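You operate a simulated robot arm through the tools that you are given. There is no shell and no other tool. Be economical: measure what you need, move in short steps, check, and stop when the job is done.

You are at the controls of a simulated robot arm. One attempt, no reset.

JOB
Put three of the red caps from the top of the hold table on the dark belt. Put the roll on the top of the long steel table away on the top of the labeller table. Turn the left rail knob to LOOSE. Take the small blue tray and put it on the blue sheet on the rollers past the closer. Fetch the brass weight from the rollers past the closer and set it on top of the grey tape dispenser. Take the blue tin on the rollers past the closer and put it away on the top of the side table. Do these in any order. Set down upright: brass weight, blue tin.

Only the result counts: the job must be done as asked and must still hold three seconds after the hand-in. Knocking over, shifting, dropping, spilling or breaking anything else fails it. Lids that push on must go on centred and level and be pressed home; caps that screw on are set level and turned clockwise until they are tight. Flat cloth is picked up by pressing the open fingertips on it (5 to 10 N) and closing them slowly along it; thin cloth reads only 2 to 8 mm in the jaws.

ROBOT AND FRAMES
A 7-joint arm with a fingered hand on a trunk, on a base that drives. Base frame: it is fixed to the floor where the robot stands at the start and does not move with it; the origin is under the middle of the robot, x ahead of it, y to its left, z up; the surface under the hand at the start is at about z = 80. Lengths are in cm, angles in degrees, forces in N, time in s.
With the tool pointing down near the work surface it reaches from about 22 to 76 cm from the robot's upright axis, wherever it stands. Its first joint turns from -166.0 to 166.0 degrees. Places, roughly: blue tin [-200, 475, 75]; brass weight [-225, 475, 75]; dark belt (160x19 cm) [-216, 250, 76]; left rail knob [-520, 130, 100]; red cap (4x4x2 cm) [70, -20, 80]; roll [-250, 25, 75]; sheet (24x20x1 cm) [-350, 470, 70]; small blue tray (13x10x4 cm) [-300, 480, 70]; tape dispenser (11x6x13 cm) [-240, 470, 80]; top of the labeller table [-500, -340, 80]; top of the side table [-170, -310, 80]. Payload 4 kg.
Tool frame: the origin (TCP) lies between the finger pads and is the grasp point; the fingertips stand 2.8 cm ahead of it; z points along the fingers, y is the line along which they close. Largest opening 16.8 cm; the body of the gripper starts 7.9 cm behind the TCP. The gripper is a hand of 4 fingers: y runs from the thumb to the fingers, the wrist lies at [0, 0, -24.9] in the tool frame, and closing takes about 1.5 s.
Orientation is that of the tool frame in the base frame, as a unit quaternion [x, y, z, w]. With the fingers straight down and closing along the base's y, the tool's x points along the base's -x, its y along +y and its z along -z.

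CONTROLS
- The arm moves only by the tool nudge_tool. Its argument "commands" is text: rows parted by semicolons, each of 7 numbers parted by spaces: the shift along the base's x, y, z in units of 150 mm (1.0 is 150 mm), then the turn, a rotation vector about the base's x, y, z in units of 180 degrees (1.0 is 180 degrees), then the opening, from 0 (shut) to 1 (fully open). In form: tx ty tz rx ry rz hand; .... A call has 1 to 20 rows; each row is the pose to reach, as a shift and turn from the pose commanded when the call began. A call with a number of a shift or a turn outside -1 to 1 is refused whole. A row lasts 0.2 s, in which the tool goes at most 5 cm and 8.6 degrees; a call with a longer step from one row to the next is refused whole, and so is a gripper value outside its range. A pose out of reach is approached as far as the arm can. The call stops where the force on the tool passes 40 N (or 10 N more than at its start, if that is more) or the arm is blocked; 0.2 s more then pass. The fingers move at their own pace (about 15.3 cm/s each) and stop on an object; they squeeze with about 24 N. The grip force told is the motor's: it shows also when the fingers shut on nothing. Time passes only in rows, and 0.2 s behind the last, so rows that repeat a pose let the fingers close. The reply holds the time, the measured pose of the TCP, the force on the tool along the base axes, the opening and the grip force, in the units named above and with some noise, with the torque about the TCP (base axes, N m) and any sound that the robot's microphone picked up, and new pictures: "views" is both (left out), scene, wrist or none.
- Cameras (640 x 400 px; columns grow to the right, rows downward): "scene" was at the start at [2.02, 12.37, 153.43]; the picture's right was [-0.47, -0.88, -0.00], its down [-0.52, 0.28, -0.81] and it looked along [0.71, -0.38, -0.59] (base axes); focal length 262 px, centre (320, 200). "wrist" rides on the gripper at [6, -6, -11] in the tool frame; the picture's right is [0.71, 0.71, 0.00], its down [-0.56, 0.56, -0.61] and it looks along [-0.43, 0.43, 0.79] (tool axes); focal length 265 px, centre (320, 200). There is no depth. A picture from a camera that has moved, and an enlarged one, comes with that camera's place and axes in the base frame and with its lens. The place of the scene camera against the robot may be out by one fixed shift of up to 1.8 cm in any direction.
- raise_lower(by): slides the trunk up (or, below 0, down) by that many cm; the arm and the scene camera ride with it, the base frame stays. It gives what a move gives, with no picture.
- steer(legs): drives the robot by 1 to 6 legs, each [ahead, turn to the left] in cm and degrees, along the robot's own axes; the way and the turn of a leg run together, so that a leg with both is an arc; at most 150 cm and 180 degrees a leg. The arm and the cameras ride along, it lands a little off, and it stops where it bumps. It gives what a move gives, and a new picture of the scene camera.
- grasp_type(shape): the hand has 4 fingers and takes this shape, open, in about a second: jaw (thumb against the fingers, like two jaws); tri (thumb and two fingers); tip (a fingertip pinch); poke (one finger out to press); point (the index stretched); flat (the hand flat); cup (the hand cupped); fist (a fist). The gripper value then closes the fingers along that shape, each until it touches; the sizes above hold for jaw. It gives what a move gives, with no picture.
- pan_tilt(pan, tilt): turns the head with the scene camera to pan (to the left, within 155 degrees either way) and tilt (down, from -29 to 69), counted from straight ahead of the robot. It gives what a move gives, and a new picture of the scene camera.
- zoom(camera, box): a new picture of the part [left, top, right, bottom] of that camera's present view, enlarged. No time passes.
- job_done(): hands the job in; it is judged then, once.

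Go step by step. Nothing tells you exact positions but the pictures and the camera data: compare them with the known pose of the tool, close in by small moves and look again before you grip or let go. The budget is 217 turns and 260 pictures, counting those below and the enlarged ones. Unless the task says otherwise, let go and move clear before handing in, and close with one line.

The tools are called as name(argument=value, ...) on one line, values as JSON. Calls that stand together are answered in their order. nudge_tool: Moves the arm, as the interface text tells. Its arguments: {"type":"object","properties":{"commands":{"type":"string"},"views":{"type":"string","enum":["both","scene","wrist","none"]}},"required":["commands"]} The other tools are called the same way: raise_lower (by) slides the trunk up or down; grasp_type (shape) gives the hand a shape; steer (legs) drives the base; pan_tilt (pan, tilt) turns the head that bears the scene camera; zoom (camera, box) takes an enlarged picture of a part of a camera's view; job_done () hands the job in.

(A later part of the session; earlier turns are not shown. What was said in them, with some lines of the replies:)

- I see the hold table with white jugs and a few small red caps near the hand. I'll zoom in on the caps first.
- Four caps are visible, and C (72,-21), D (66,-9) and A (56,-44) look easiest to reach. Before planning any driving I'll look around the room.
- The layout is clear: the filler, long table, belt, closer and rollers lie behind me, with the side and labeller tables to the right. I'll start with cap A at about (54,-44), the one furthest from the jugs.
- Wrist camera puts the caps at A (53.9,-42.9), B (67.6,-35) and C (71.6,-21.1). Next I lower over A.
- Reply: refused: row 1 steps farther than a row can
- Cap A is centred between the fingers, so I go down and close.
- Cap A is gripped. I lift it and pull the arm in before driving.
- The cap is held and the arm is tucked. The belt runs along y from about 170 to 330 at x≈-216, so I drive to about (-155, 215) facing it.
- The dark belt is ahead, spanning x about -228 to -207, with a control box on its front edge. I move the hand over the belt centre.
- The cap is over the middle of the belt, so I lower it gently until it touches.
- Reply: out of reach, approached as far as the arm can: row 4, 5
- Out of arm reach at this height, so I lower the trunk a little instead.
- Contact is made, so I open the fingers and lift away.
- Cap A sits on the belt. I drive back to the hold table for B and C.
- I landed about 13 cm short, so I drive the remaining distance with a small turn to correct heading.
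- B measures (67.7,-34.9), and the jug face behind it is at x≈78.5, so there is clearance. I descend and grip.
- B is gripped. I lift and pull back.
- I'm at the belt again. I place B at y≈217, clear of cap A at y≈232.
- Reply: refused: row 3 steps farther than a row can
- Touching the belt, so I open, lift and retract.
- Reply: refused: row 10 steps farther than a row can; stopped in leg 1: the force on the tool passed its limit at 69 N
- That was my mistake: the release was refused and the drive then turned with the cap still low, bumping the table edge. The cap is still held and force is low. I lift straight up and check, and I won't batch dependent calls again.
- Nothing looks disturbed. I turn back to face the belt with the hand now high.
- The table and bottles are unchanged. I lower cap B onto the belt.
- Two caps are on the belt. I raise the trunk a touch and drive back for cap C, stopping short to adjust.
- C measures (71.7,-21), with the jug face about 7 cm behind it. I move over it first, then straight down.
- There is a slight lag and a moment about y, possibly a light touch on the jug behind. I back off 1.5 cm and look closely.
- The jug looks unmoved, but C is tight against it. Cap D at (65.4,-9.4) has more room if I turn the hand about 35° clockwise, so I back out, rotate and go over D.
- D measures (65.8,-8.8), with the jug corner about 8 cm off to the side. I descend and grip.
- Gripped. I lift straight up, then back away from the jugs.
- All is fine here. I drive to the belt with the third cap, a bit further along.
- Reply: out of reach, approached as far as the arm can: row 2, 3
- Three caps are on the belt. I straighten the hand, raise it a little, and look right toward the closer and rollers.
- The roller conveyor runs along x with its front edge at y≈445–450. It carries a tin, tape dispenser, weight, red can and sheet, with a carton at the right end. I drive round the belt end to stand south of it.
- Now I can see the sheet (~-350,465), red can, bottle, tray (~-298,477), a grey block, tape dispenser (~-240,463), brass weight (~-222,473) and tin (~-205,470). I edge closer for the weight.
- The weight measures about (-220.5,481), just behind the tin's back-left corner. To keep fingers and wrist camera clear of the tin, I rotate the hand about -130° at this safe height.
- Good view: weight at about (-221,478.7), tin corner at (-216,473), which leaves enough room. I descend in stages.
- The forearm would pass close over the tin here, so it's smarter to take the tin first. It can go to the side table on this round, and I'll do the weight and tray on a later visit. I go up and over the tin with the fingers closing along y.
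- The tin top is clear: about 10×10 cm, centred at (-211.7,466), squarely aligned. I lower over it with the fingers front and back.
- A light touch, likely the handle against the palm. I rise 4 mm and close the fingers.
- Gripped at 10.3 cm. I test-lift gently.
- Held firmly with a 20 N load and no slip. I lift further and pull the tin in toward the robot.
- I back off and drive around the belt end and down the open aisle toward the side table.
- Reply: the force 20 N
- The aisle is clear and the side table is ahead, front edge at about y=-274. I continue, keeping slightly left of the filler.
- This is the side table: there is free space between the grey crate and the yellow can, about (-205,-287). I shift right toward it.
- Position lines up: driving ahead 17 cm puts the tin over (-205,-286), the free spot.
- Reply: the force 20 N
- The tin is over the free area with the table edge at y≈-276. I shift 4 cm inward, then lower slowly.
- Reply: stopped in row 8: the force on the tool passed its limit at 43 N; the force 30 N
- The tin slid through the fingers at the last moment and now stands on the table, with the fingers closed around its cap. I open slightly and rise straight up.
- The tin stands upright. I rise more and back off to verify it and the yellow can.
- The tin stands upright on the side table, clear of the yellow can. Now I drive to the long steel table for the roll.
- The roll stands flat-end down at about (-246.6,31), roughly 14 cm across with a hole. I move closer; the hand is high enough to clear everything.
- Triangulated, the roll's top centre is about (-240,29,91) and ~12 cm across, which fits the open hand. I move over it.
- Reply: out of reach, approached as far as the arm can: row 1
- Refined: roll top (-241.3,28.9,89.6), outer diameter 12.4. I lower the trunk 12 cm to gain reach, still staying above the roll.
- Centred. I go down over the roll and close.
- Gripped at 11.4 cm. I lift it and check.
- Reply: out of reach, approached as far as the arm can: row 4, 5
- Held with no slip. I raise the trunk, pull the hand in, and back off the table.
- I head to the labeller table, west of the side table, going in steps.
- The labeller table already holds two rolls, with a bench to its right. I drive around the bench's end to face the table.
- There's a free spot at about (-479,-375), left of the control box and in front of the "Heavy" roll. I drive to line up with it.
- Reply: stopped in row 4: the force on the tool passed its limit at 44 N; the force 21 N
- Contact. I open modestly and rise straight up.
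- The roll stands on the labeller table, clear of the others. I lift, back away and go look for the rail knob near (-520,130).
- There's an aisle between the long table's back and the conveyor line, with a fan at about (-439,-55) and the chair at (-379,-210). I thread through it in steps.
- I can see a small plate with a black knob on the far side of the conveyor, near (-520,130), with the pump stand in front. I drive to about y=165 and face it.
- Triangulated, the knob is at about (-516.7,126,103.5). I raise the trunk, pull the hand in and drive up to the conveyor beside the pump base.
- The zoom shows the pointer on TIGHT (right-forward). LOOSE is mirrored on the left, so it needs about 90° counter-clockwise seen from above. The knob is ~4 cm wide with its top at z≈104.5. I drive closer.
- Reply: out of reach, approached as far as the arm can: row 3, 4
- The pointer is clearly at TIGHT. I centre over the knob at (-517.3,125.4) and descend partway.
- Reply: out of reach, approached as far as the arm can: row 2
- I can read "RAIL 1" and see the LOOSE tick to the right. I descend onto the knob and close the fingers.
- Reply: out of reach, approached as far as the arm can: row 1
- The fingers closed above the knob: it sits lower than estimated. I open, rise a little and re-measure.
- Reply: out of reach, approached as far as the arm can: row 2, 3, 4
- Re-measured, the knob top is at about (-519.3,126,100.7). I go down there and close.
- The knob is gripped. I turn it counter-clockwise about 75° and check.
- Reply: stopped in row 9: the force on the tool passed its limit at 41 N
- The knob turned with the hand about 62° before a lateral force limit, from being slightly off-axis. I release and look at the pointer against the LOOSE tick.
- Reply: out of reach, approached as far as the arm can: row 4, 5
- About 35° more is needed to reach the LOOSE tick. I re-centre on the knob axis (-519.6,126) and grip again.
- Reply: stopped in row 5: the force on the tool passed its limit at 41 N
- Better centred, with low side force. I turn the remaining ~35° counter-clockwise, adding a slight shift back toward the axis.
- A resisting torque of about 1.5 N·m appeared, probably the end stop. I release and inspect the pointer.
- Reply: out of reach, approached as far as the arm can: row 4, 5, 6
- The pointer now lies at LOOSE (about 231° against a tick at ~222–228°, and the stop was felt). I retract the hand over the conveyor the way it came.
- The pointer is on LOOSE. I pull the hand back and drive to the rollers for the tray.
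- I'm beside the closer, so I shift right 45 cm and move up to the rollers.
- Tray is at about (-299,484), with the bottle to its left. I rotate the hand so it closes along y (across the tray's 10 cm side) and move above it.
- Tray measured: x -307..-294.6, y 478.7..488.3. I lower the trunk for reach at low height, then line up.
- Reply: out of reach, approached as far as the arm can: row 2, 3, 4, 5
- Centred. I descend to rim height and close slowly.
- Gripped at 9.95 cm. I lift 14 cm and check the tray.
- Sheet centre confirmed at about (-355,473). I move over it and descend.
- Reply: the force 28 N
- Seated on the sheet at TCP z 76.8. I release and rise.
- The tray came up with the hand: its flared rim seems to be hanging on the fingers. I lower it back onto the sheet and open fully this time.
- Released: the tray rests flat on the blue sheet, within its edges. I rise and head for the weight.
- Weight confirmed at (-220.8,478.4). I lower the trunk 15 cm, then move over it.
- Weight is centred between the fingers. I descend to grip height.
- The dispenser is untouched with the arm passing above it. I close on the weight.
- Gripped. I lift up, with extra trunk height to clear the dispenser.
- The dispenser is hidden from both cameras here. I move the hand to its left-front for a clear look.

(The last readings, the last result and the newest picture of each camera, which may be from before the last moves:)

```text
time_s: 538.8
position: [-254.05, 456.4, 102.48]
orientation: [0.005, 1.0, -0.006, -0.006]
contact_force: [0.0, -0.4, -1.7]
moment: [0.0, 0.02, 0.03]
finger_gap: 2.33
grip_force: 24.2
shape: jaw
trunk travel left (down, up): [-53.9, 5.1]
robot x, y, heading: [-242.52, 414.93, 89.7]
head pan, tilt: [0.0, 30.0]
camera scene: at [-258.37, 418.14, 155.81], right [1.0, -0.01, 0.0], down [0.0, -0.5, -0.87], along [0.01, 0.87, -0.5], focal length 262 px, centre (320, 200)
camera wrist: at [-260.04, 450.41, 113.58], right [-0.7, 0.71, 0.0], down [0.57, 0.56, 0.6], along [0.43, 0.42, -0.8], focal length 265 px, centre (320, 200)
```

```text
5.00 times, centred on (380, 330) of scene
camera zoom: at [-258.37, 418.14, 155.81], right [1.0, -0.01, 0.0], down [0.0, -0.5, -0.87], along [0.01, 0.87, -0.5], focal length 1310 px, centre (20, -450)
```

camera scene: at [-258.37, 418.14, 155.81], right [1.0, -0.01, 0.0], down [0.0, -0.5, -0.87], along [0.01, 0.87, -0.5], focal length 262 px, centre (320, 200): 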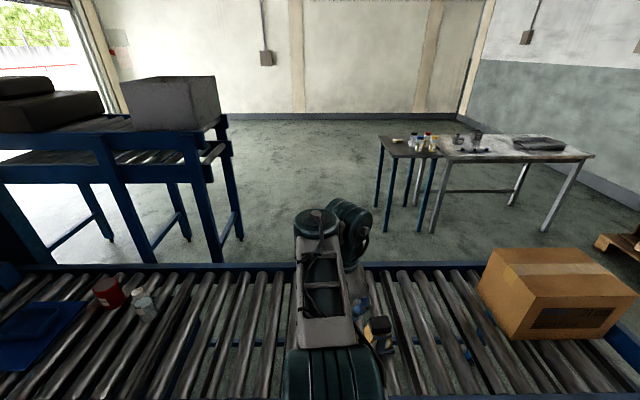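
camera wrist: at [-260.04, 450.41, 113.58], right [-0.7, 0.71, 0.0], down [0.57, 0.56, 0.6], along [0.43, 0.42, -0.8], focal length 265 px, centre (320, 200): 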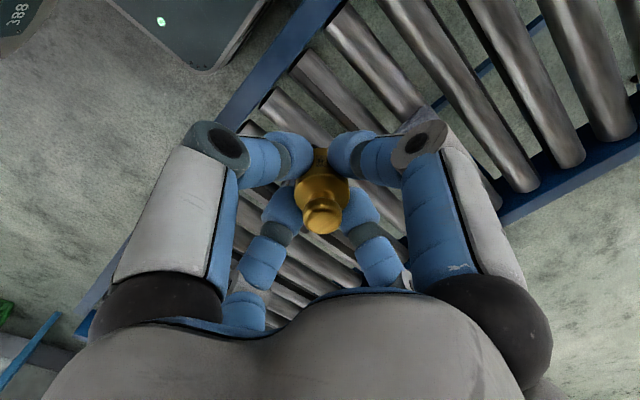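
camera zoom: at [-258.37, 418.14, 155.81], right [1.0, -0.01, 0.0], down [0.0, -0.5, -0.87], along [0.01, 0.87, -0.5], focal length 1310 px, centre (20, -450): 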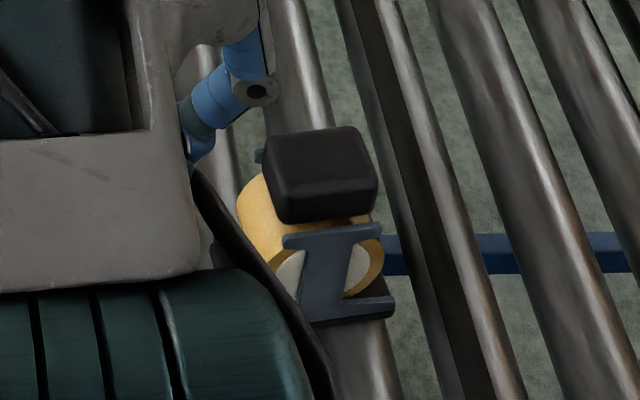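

nudge_tool(commands="0.25 0.15 0 0 0 0 0; 0.5 0.3 0 0 0 0 0; 0.75 0.45 0 0 0 0 0; 0.87 0.6 0.1 0 0 0 0; 0.87 0.6 0.2 0 0 0 0; 0.87 0.6 0.2 0 0 0 0", views="wrist")

```text
time_s: 540.2
position: [-240.9, 465.33, 105.64]
orientation: [0.004, 1.0, -0.007, -0.006]
contact_force: [0.6, -0.1, -1.8]
moment: [-0.01, 0.0, 0.02]
finger_gap: 2.33
grip_force: 24.0
shape: jaw
trunk travel left (down, up): [-53.9, 5.1]
robot x, y, heading: [-242.24, 414.75, 89.7]
head pan, tilt: [0.0, 30.0]
camera wrist: at [-247.02, 459.31, 116.66], right [-0.7, 0.71, 0.0], down [0.57, 0.56, 0.6], along [0.43, 0.42, -0.8], focal length 265 px, centre (320, 200)
```

wrist: 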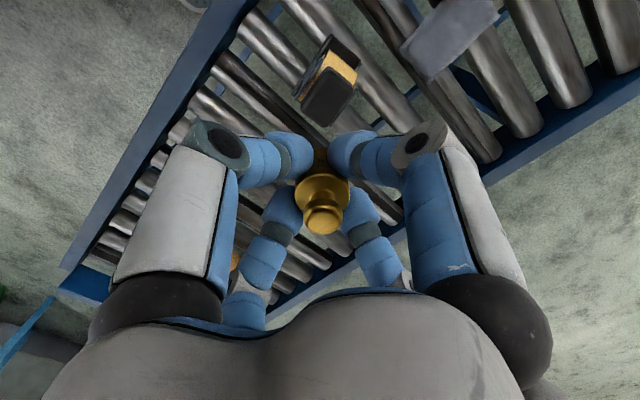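

zoom(camera="wrist", box=[250, 0, 410, 160])

```text
2.50 times, centred on (330, 80) of wrist
camera zoom: at [-247.02, 459.31, 116.66], right [-0.7, 0.71, 0.0], down [0.57, 0.56, 0.6], along [0.43, 0.42, -0.8], focal length 664 px, centre (295, 500)
```

zoom: 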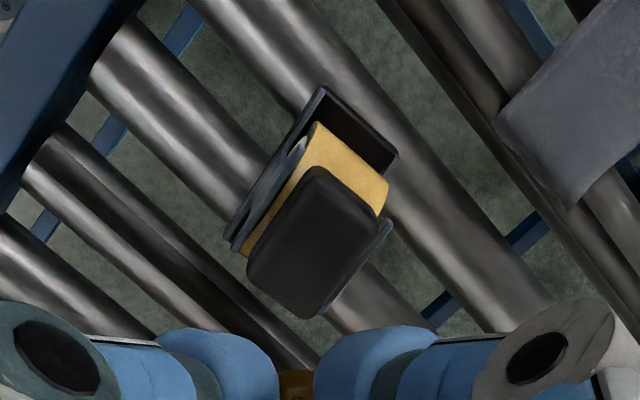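

The dispenser top face is centred at about (-240.8,466.5), roughly 6×4 cm. I centre the weight over it and descend partway.

nudge_tool(commands="0.005 0.08 -0.2 0 0 0 0; 0.005 0.08 -0.45 0 0 0 0; 0.005 0.08 -0.7 0 0 0 0; 0.005 0.08 -0.7 0 0 0 0", views="both")

zoom(camera="wrist", box=[230, 60, 410, 240])

```text
time_s: 541.2
position: [-240.83, 466.37, 94.8]
orientation: [0.005, 1.0, -0.007, -0.006]
contact_force: [0.5, 0.1, -1.2]
moment: [-0.03, -0.01, 0.0]
finger_gap: 2.31
grip_force: 23.9
shape: jaw
trunk travel left (down, up): [-53.9, 5.1]
robot x, y, heading: [-242.58, 414.83, 89.6]
head pan, tilt: [0.0, 30.0]
camera scene: at [-258.35, 418.18, 155.81], right [1.0, -0.01, 0.0], down [0.0, -0.5, -0.87], along [0.0, 0.87, -0.5], focal length 262 px, centre (320, 200)
camera wrist: at [-246.9, 460.53, 105.89], right [-0.7, 0.71, 0.0], down [0.57, 0.56, 0.6], along [0.43, 0.42, -0.8], focal length 265 px, centre (320, 200)
```

scene: 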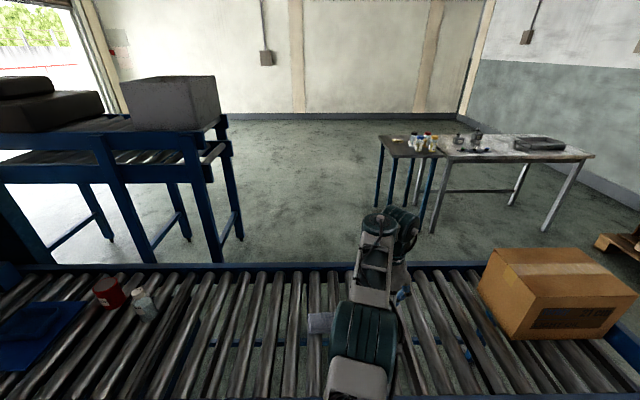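
wrist: 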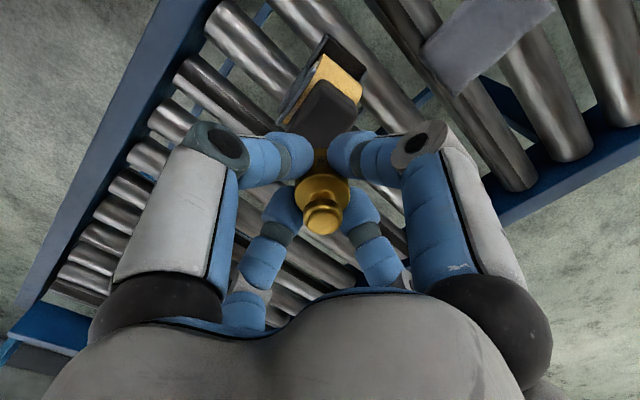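

```text
2.22 times, centred on (320, 150) of wrist
camera zoom: at [-246.9, 460.53, 105.89], right [-0.7, 0.71, 0.0], down [0.57, 0.56, 0.6], along [0.43, 0.42, -0.8], focal length 590 px, centre (320, 311)
```

zoom: 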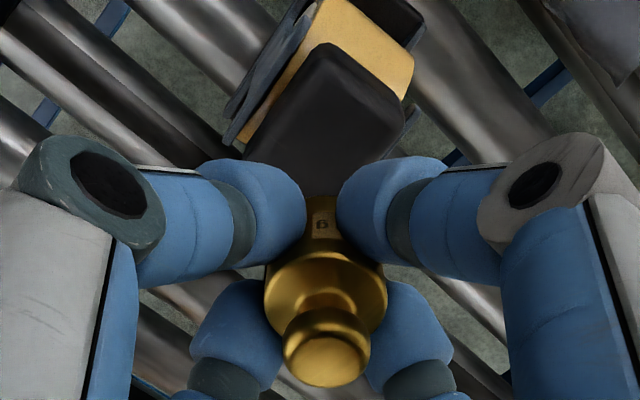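

nudge_tool(commands="-0.025 -0.04 -0.05 0 0 0 0; -0.025 -0.04 -0.1 0 0 0 0; -0.025 -0.04 -0.15 0 0 0 0; -0.025 -0.04 -0.2 0 0 0 0; -0.025 -0.04 -0.2 0 0 0 0", views="both")

```text
time_s: 542.4
position: [-241.18, 465.82, 92.06]
orientation: [0.005, 1.0, -0.006, -0.006]
contact_force: [0.1, 0.7, -2.1]
moment: [-0.01, 0.03, 0.0]
finger_gap: 2.33
grip_force: 24.0
shape: jaw
trunk travel left (down, up): [-53.9, 5.1]
robot x, y, heading: [-242.08, 414.98, 89.5]
head pan, tilt: [0.0, 30.0]
camera scene: at [-258.35, 418.16, 155.81], right [1.0, -0.01, 0.0], down [0.0, -0.5, -0.87], along [0.01, 0.87, -0.5], focal length 262 px, centre (320, 200)
camera wrist: at [-247.28, 459.93, 103.08], right [-0.7, 0.71, 0.0], down [0.57, 0.56, 0.6], along [0.43, 0.42, -0.8], focal length 265 px, centre (320, 200)
```

scene: 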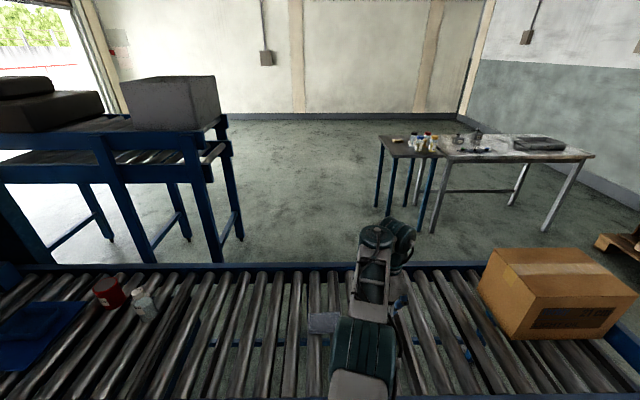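
wrist: 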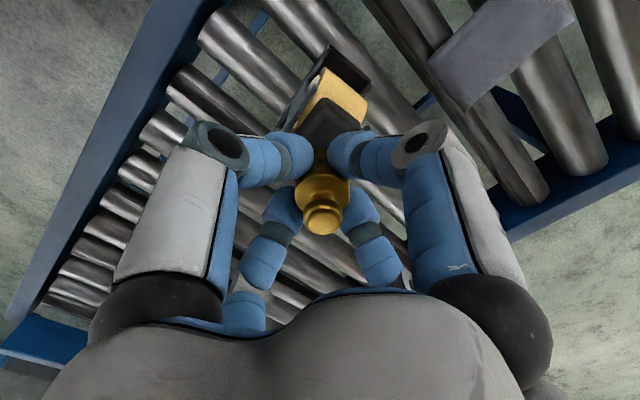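

nudge_tool(commands="0 0 -0.03 0 0 0 0; 0 0 -0.06 0 0 0 0; 0 0 -0.09 0 0 0 0; 0 0 -0.12 0 0 0 0; 0 0 -0.15 0 0 0 0", views="wrist")

zoom(camera="wrist", box=[230, 60, 410, 240])

```text
time_s: 543.6
position: [-241.23, 465.91, 89.86]
orientation: [0.005, 1.0, -0.007, -0.006]
contact_force: [-0.4, -0.4, -1.6]
moment: [0.0, -0.03, -0.01]
finger_gap: 2.29
grip_force: 23.4
shape: jaw
trunk travel left (down, up): [-53.9, 5.1]
robot x, y, heading: [-242.08, 414.94, 89.5]
head pan, tilt: [0.0, 30.0]
camera wrist: at [-247.3, 459.96, 100.91], right [-0.7, 0.71, 0.0], down [0.57, 0.56, 0.6], along [0.43, 0.42, -0.8], focal length 265 px, centre (320, 200)
```

wrist: 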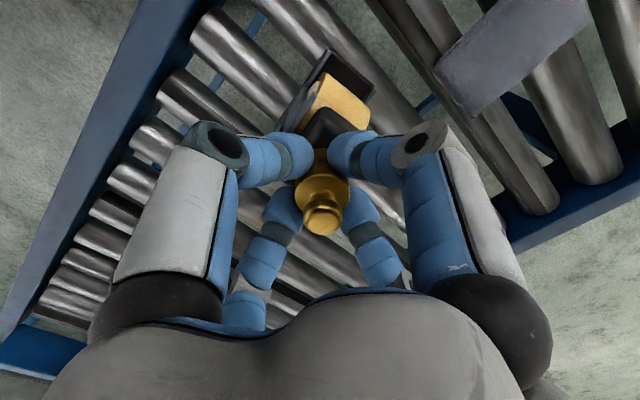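

```text
2.22 times, centred on (320, 150) of wrist
camera zoom: at [-247.3, 459.96, 100.91], right [-0.7, 0.71, 0.0], down [0.57, 0.56, 0.6], along [0.43, 0.42, -0.8], focal length 590 px, centre (320, 311)
```

zoom: 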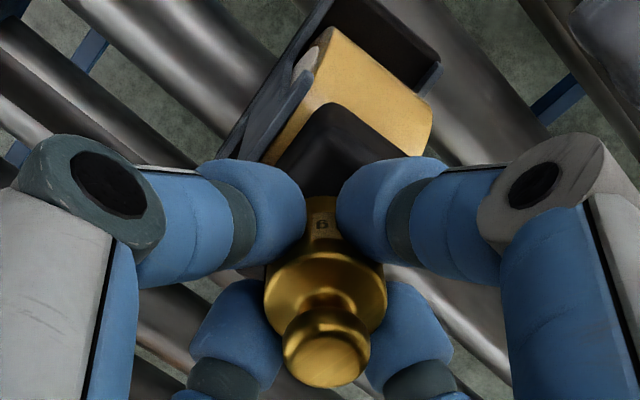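

nudge_tool(commands="0.01 0.01 -0.03 0 0 0 0; 0.01 0.01 -0.06 0 0 0 0; 0.01 0.01 -0.08 0 0 0 0; 0.01 0.01 -0.1 0 0 0 0; 0.01 0.01 -0.12 0 0 0 0", views="wrist")

zoom(camera="wrist", box=[230, 60, 410, 240])

```text
time_s: 544.8
position: [-241.18, 466.01, 88.37]
orientation: [0.006, 1.0, -0.005, -0.005]
contact_force: [-0.3, 0.0, 15.3]
moment: [0.15, -0.04, 0.01]
finger_gap: 2.36
grip_force: 23.9
shape: jaw
trunk travel left (down, up): [-53.9, 5.1]
robot x, y, heading: [-242.48, 414.78, 89.8]
head pan, tilt: [0.0, 30.0]
camera wrist: at [-247.16, 460.05, 99.37], right [-0.7, 0.71, 0.0], down [0.57, 0.56, 0.6], along [0.43, 0.42, -0.8], focal length 265 px, centre (320, 200)
```

wrist: 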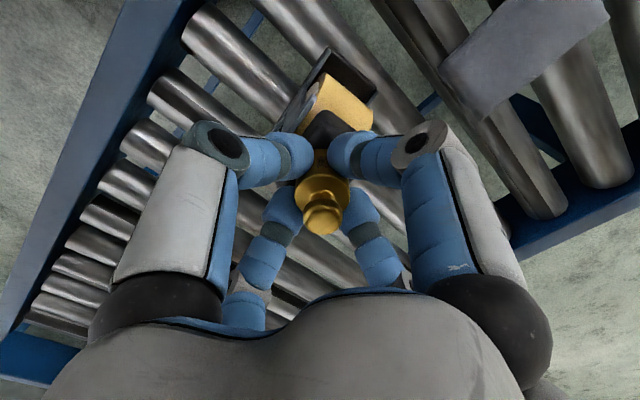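

```text
2.22 times, centred on (320, 150) of wrist
camera zoom: at [-247.16, 460.05, 99.37], right [-0.7, 0.71, 0.0], down [0.57, 0.56, 0.6], along [0.43, 0.42, -0.8], focal length 590 px, centre (320, 311)
```

zoom: 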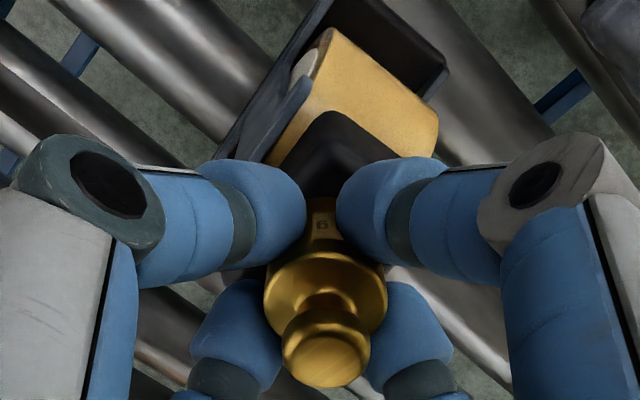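

Contact, and the weight sits near the middle of the dispenser's top. I relieve the pressure, open gently and rise.

nudge_tool(commands="0 0 0.015 0 0 0 0; 0 0 0.015 0 0 0 0.18; 0 0 0.015 0 0 0 0.25; 0 0 0.015 0 0 0 0.32; 0 0 0.015 0 0 0 0.38; 0 0 0.015 0 0 0 0.38", views="wrist")

```text
time_s: 546.2
position: [-241.16, 466.06, 88.25]
orientation: [0.005, 1.0, -0.007, -0.006]
contact_force: [0.8, 0.2, 1.4]
moment: [0.01, -0.01, -0.02]
finger_gap: 6.37
grip_force: 0.0
shape: jaw
trunk travel left (down, up): [-53.9, 5.1]
robot x, y, heading: [-242.55, 414.77, 89.7]
head pan, tilt: [0.0, 30.0]
camera wrist: at [-247.14, 460.09, 99.37], right [-0.7, 0.71, 0.0], down [0.57, 0.56, 0.6], along [0.43, 0.42, -0.8], focal length 265 px, centre (320, 200)
```

wrist: 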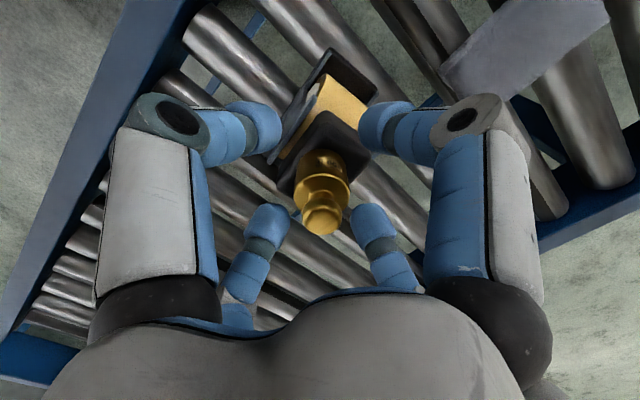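

The weight stands on top. I rise straight up.

nudge_tool(commands="0 0 0.08 0 0 0 0.45; 0 0 0.2 0 0 0 0.45; 0 0 0.4 0 0 0 0.45; 0 0 0.7 0 0 0 0.45; 0 0 1 0 0 0 0.45", views="wrist")

```text
time_s: 547.4
position: [-240.99, 466.13, 103.35]
orientation: [0.006, 1.0, -0.007, -0.006]
contact_force: [-0.4, 0.2, 0.1]
moment: [0.01, 0.01, 0.0]
finger_gap: 7.49
grip_force: 0.1
shape: jaw
trunk travel left (down, up): [-53.9, 5.1]
robot x, y, heading: [-242.1, 414.94, 89.9]
head pan, tilt: [0.0, 30.0]
camera wrist: at [-247.15, 460.14, 114.47], right [-0.7, 0.71, 0.0], down [0.57, 0.56, 0.6], along [0.43, 0.42, -0.8], focal length 265 px, centre (320, 200)
```

wrist: 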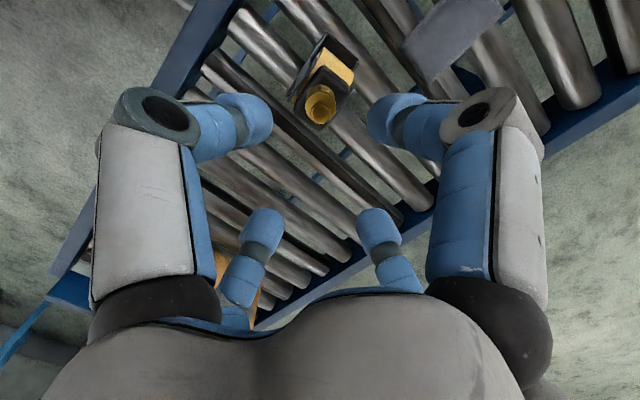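

The weight is standing in place. I raise, back away and take a final look at the rollers.

raise_lower(by=5)

nudge_tool(commands="0.2 -0.2 0 0 0 0 0.45; 0.45 -0.4 0 0 0 0 0.45; 0.7 -0.6 0 0 0 0 0.45; 0.9 -0.8 0 0 0 0 0.45; 1 -1 0 0 0 0 0.45", views="none")

steer(legs=[[-25, 0]])

zoom(camera="scene", box=[0, 200, 440, 340])

```text
time_s: 548.3
position: [-240.98, 466.17, 108.46]
orientation: [0.005, 1.0, -0.007, -0.006]
contact_force: [0.5, -0.7, 0.1]
moment: [0.02, 0.04, -0.02]
finger_gap: 7.54
grip_force: 0.0
shape: jaw
trunk travel left (down, up): [-58.9, 0.1]
robot x, y, heading: [-242.25, 414.91, 89.6]
head pan, tilt: [0.0, 30.0]
```

```text
time_s: 549.5
position: [-225.86, 451.09, 108.37]
orientation: [0.004, 1.0, -0.007, -0.006]
contact_force: [0.3, 0.0, -0.7]
moment: [0.02, 0.0, 0.03]
finger_gap: 7.52
grip_force: 0.1
shape: jaw
trunk travel left (down, up): [-58.9, 0.1]
robot x, y, heading: [-242.37, 414.83, 89.7]
head pan, tilt: [0.0, 30.0]
```

```text
time_s: 551.4
position: [-226.03, 425.83, 108.56]
orientation: [0.004, 1.0, -0.006, -0.006]
contact_force: [0.7, 0.2, -0.5]
moment: [0.01, 0.01, 0.0]
finger_gap: 7.53
grip_force: 0.2
shape: jaw
trunk travel left (down, up): [-58.9, 0.1]
robot x, y, heading: [-242.41, 389.85, 89.4]
head pan, tilt: [0.0, 30.0]
camera scene: at [-258.48, 392.87, 160.82], right [1.0, 0.0, 0.0], down [0.0, -0.5, -0.87], along [0.0, 0.87, -0.5], focal length 262 px, centre (320, 200)
```

scene: 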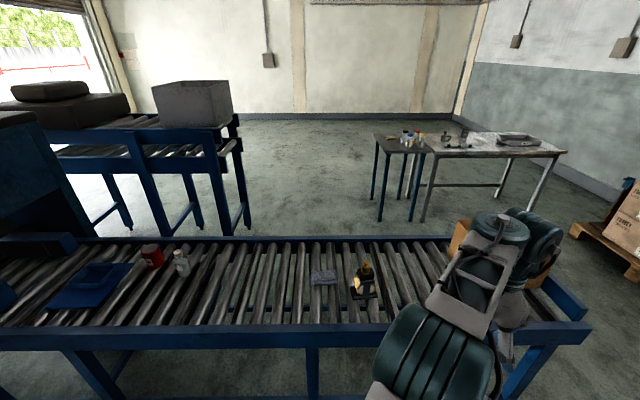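

```text
1.45 times, centred on (220, 270) of scene
camera zoom: at [-258.48, 392.87, 160.82], right [1.0, 0.0, 0.0], down [0.0, -0.5, -0.87], along [0.0, 0.87, -0.5], focal length 381 px, centre (466, 98)
```

zoom: 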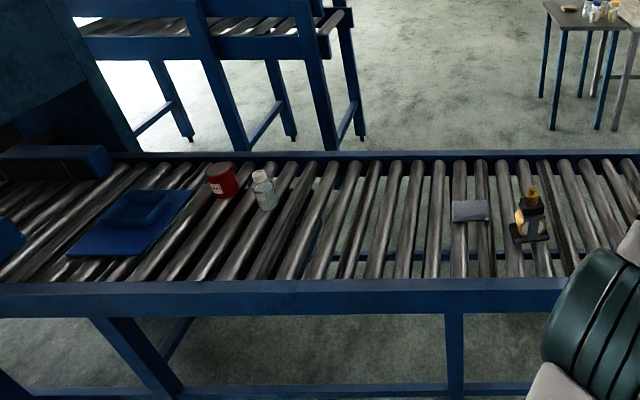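

Everything on the rollers is in place: the tray on the sheet and the weight upright on the dispenser. The caps, roll, knob and tin were each checked after their step, so I hand in.

job_done()

```text
The job is handed in.
```

I finished all six tasks and handed the job in, with the hand empty and clear. Along the way the hand bumped the edge of the long steel table once, and nothing looked disturbed.
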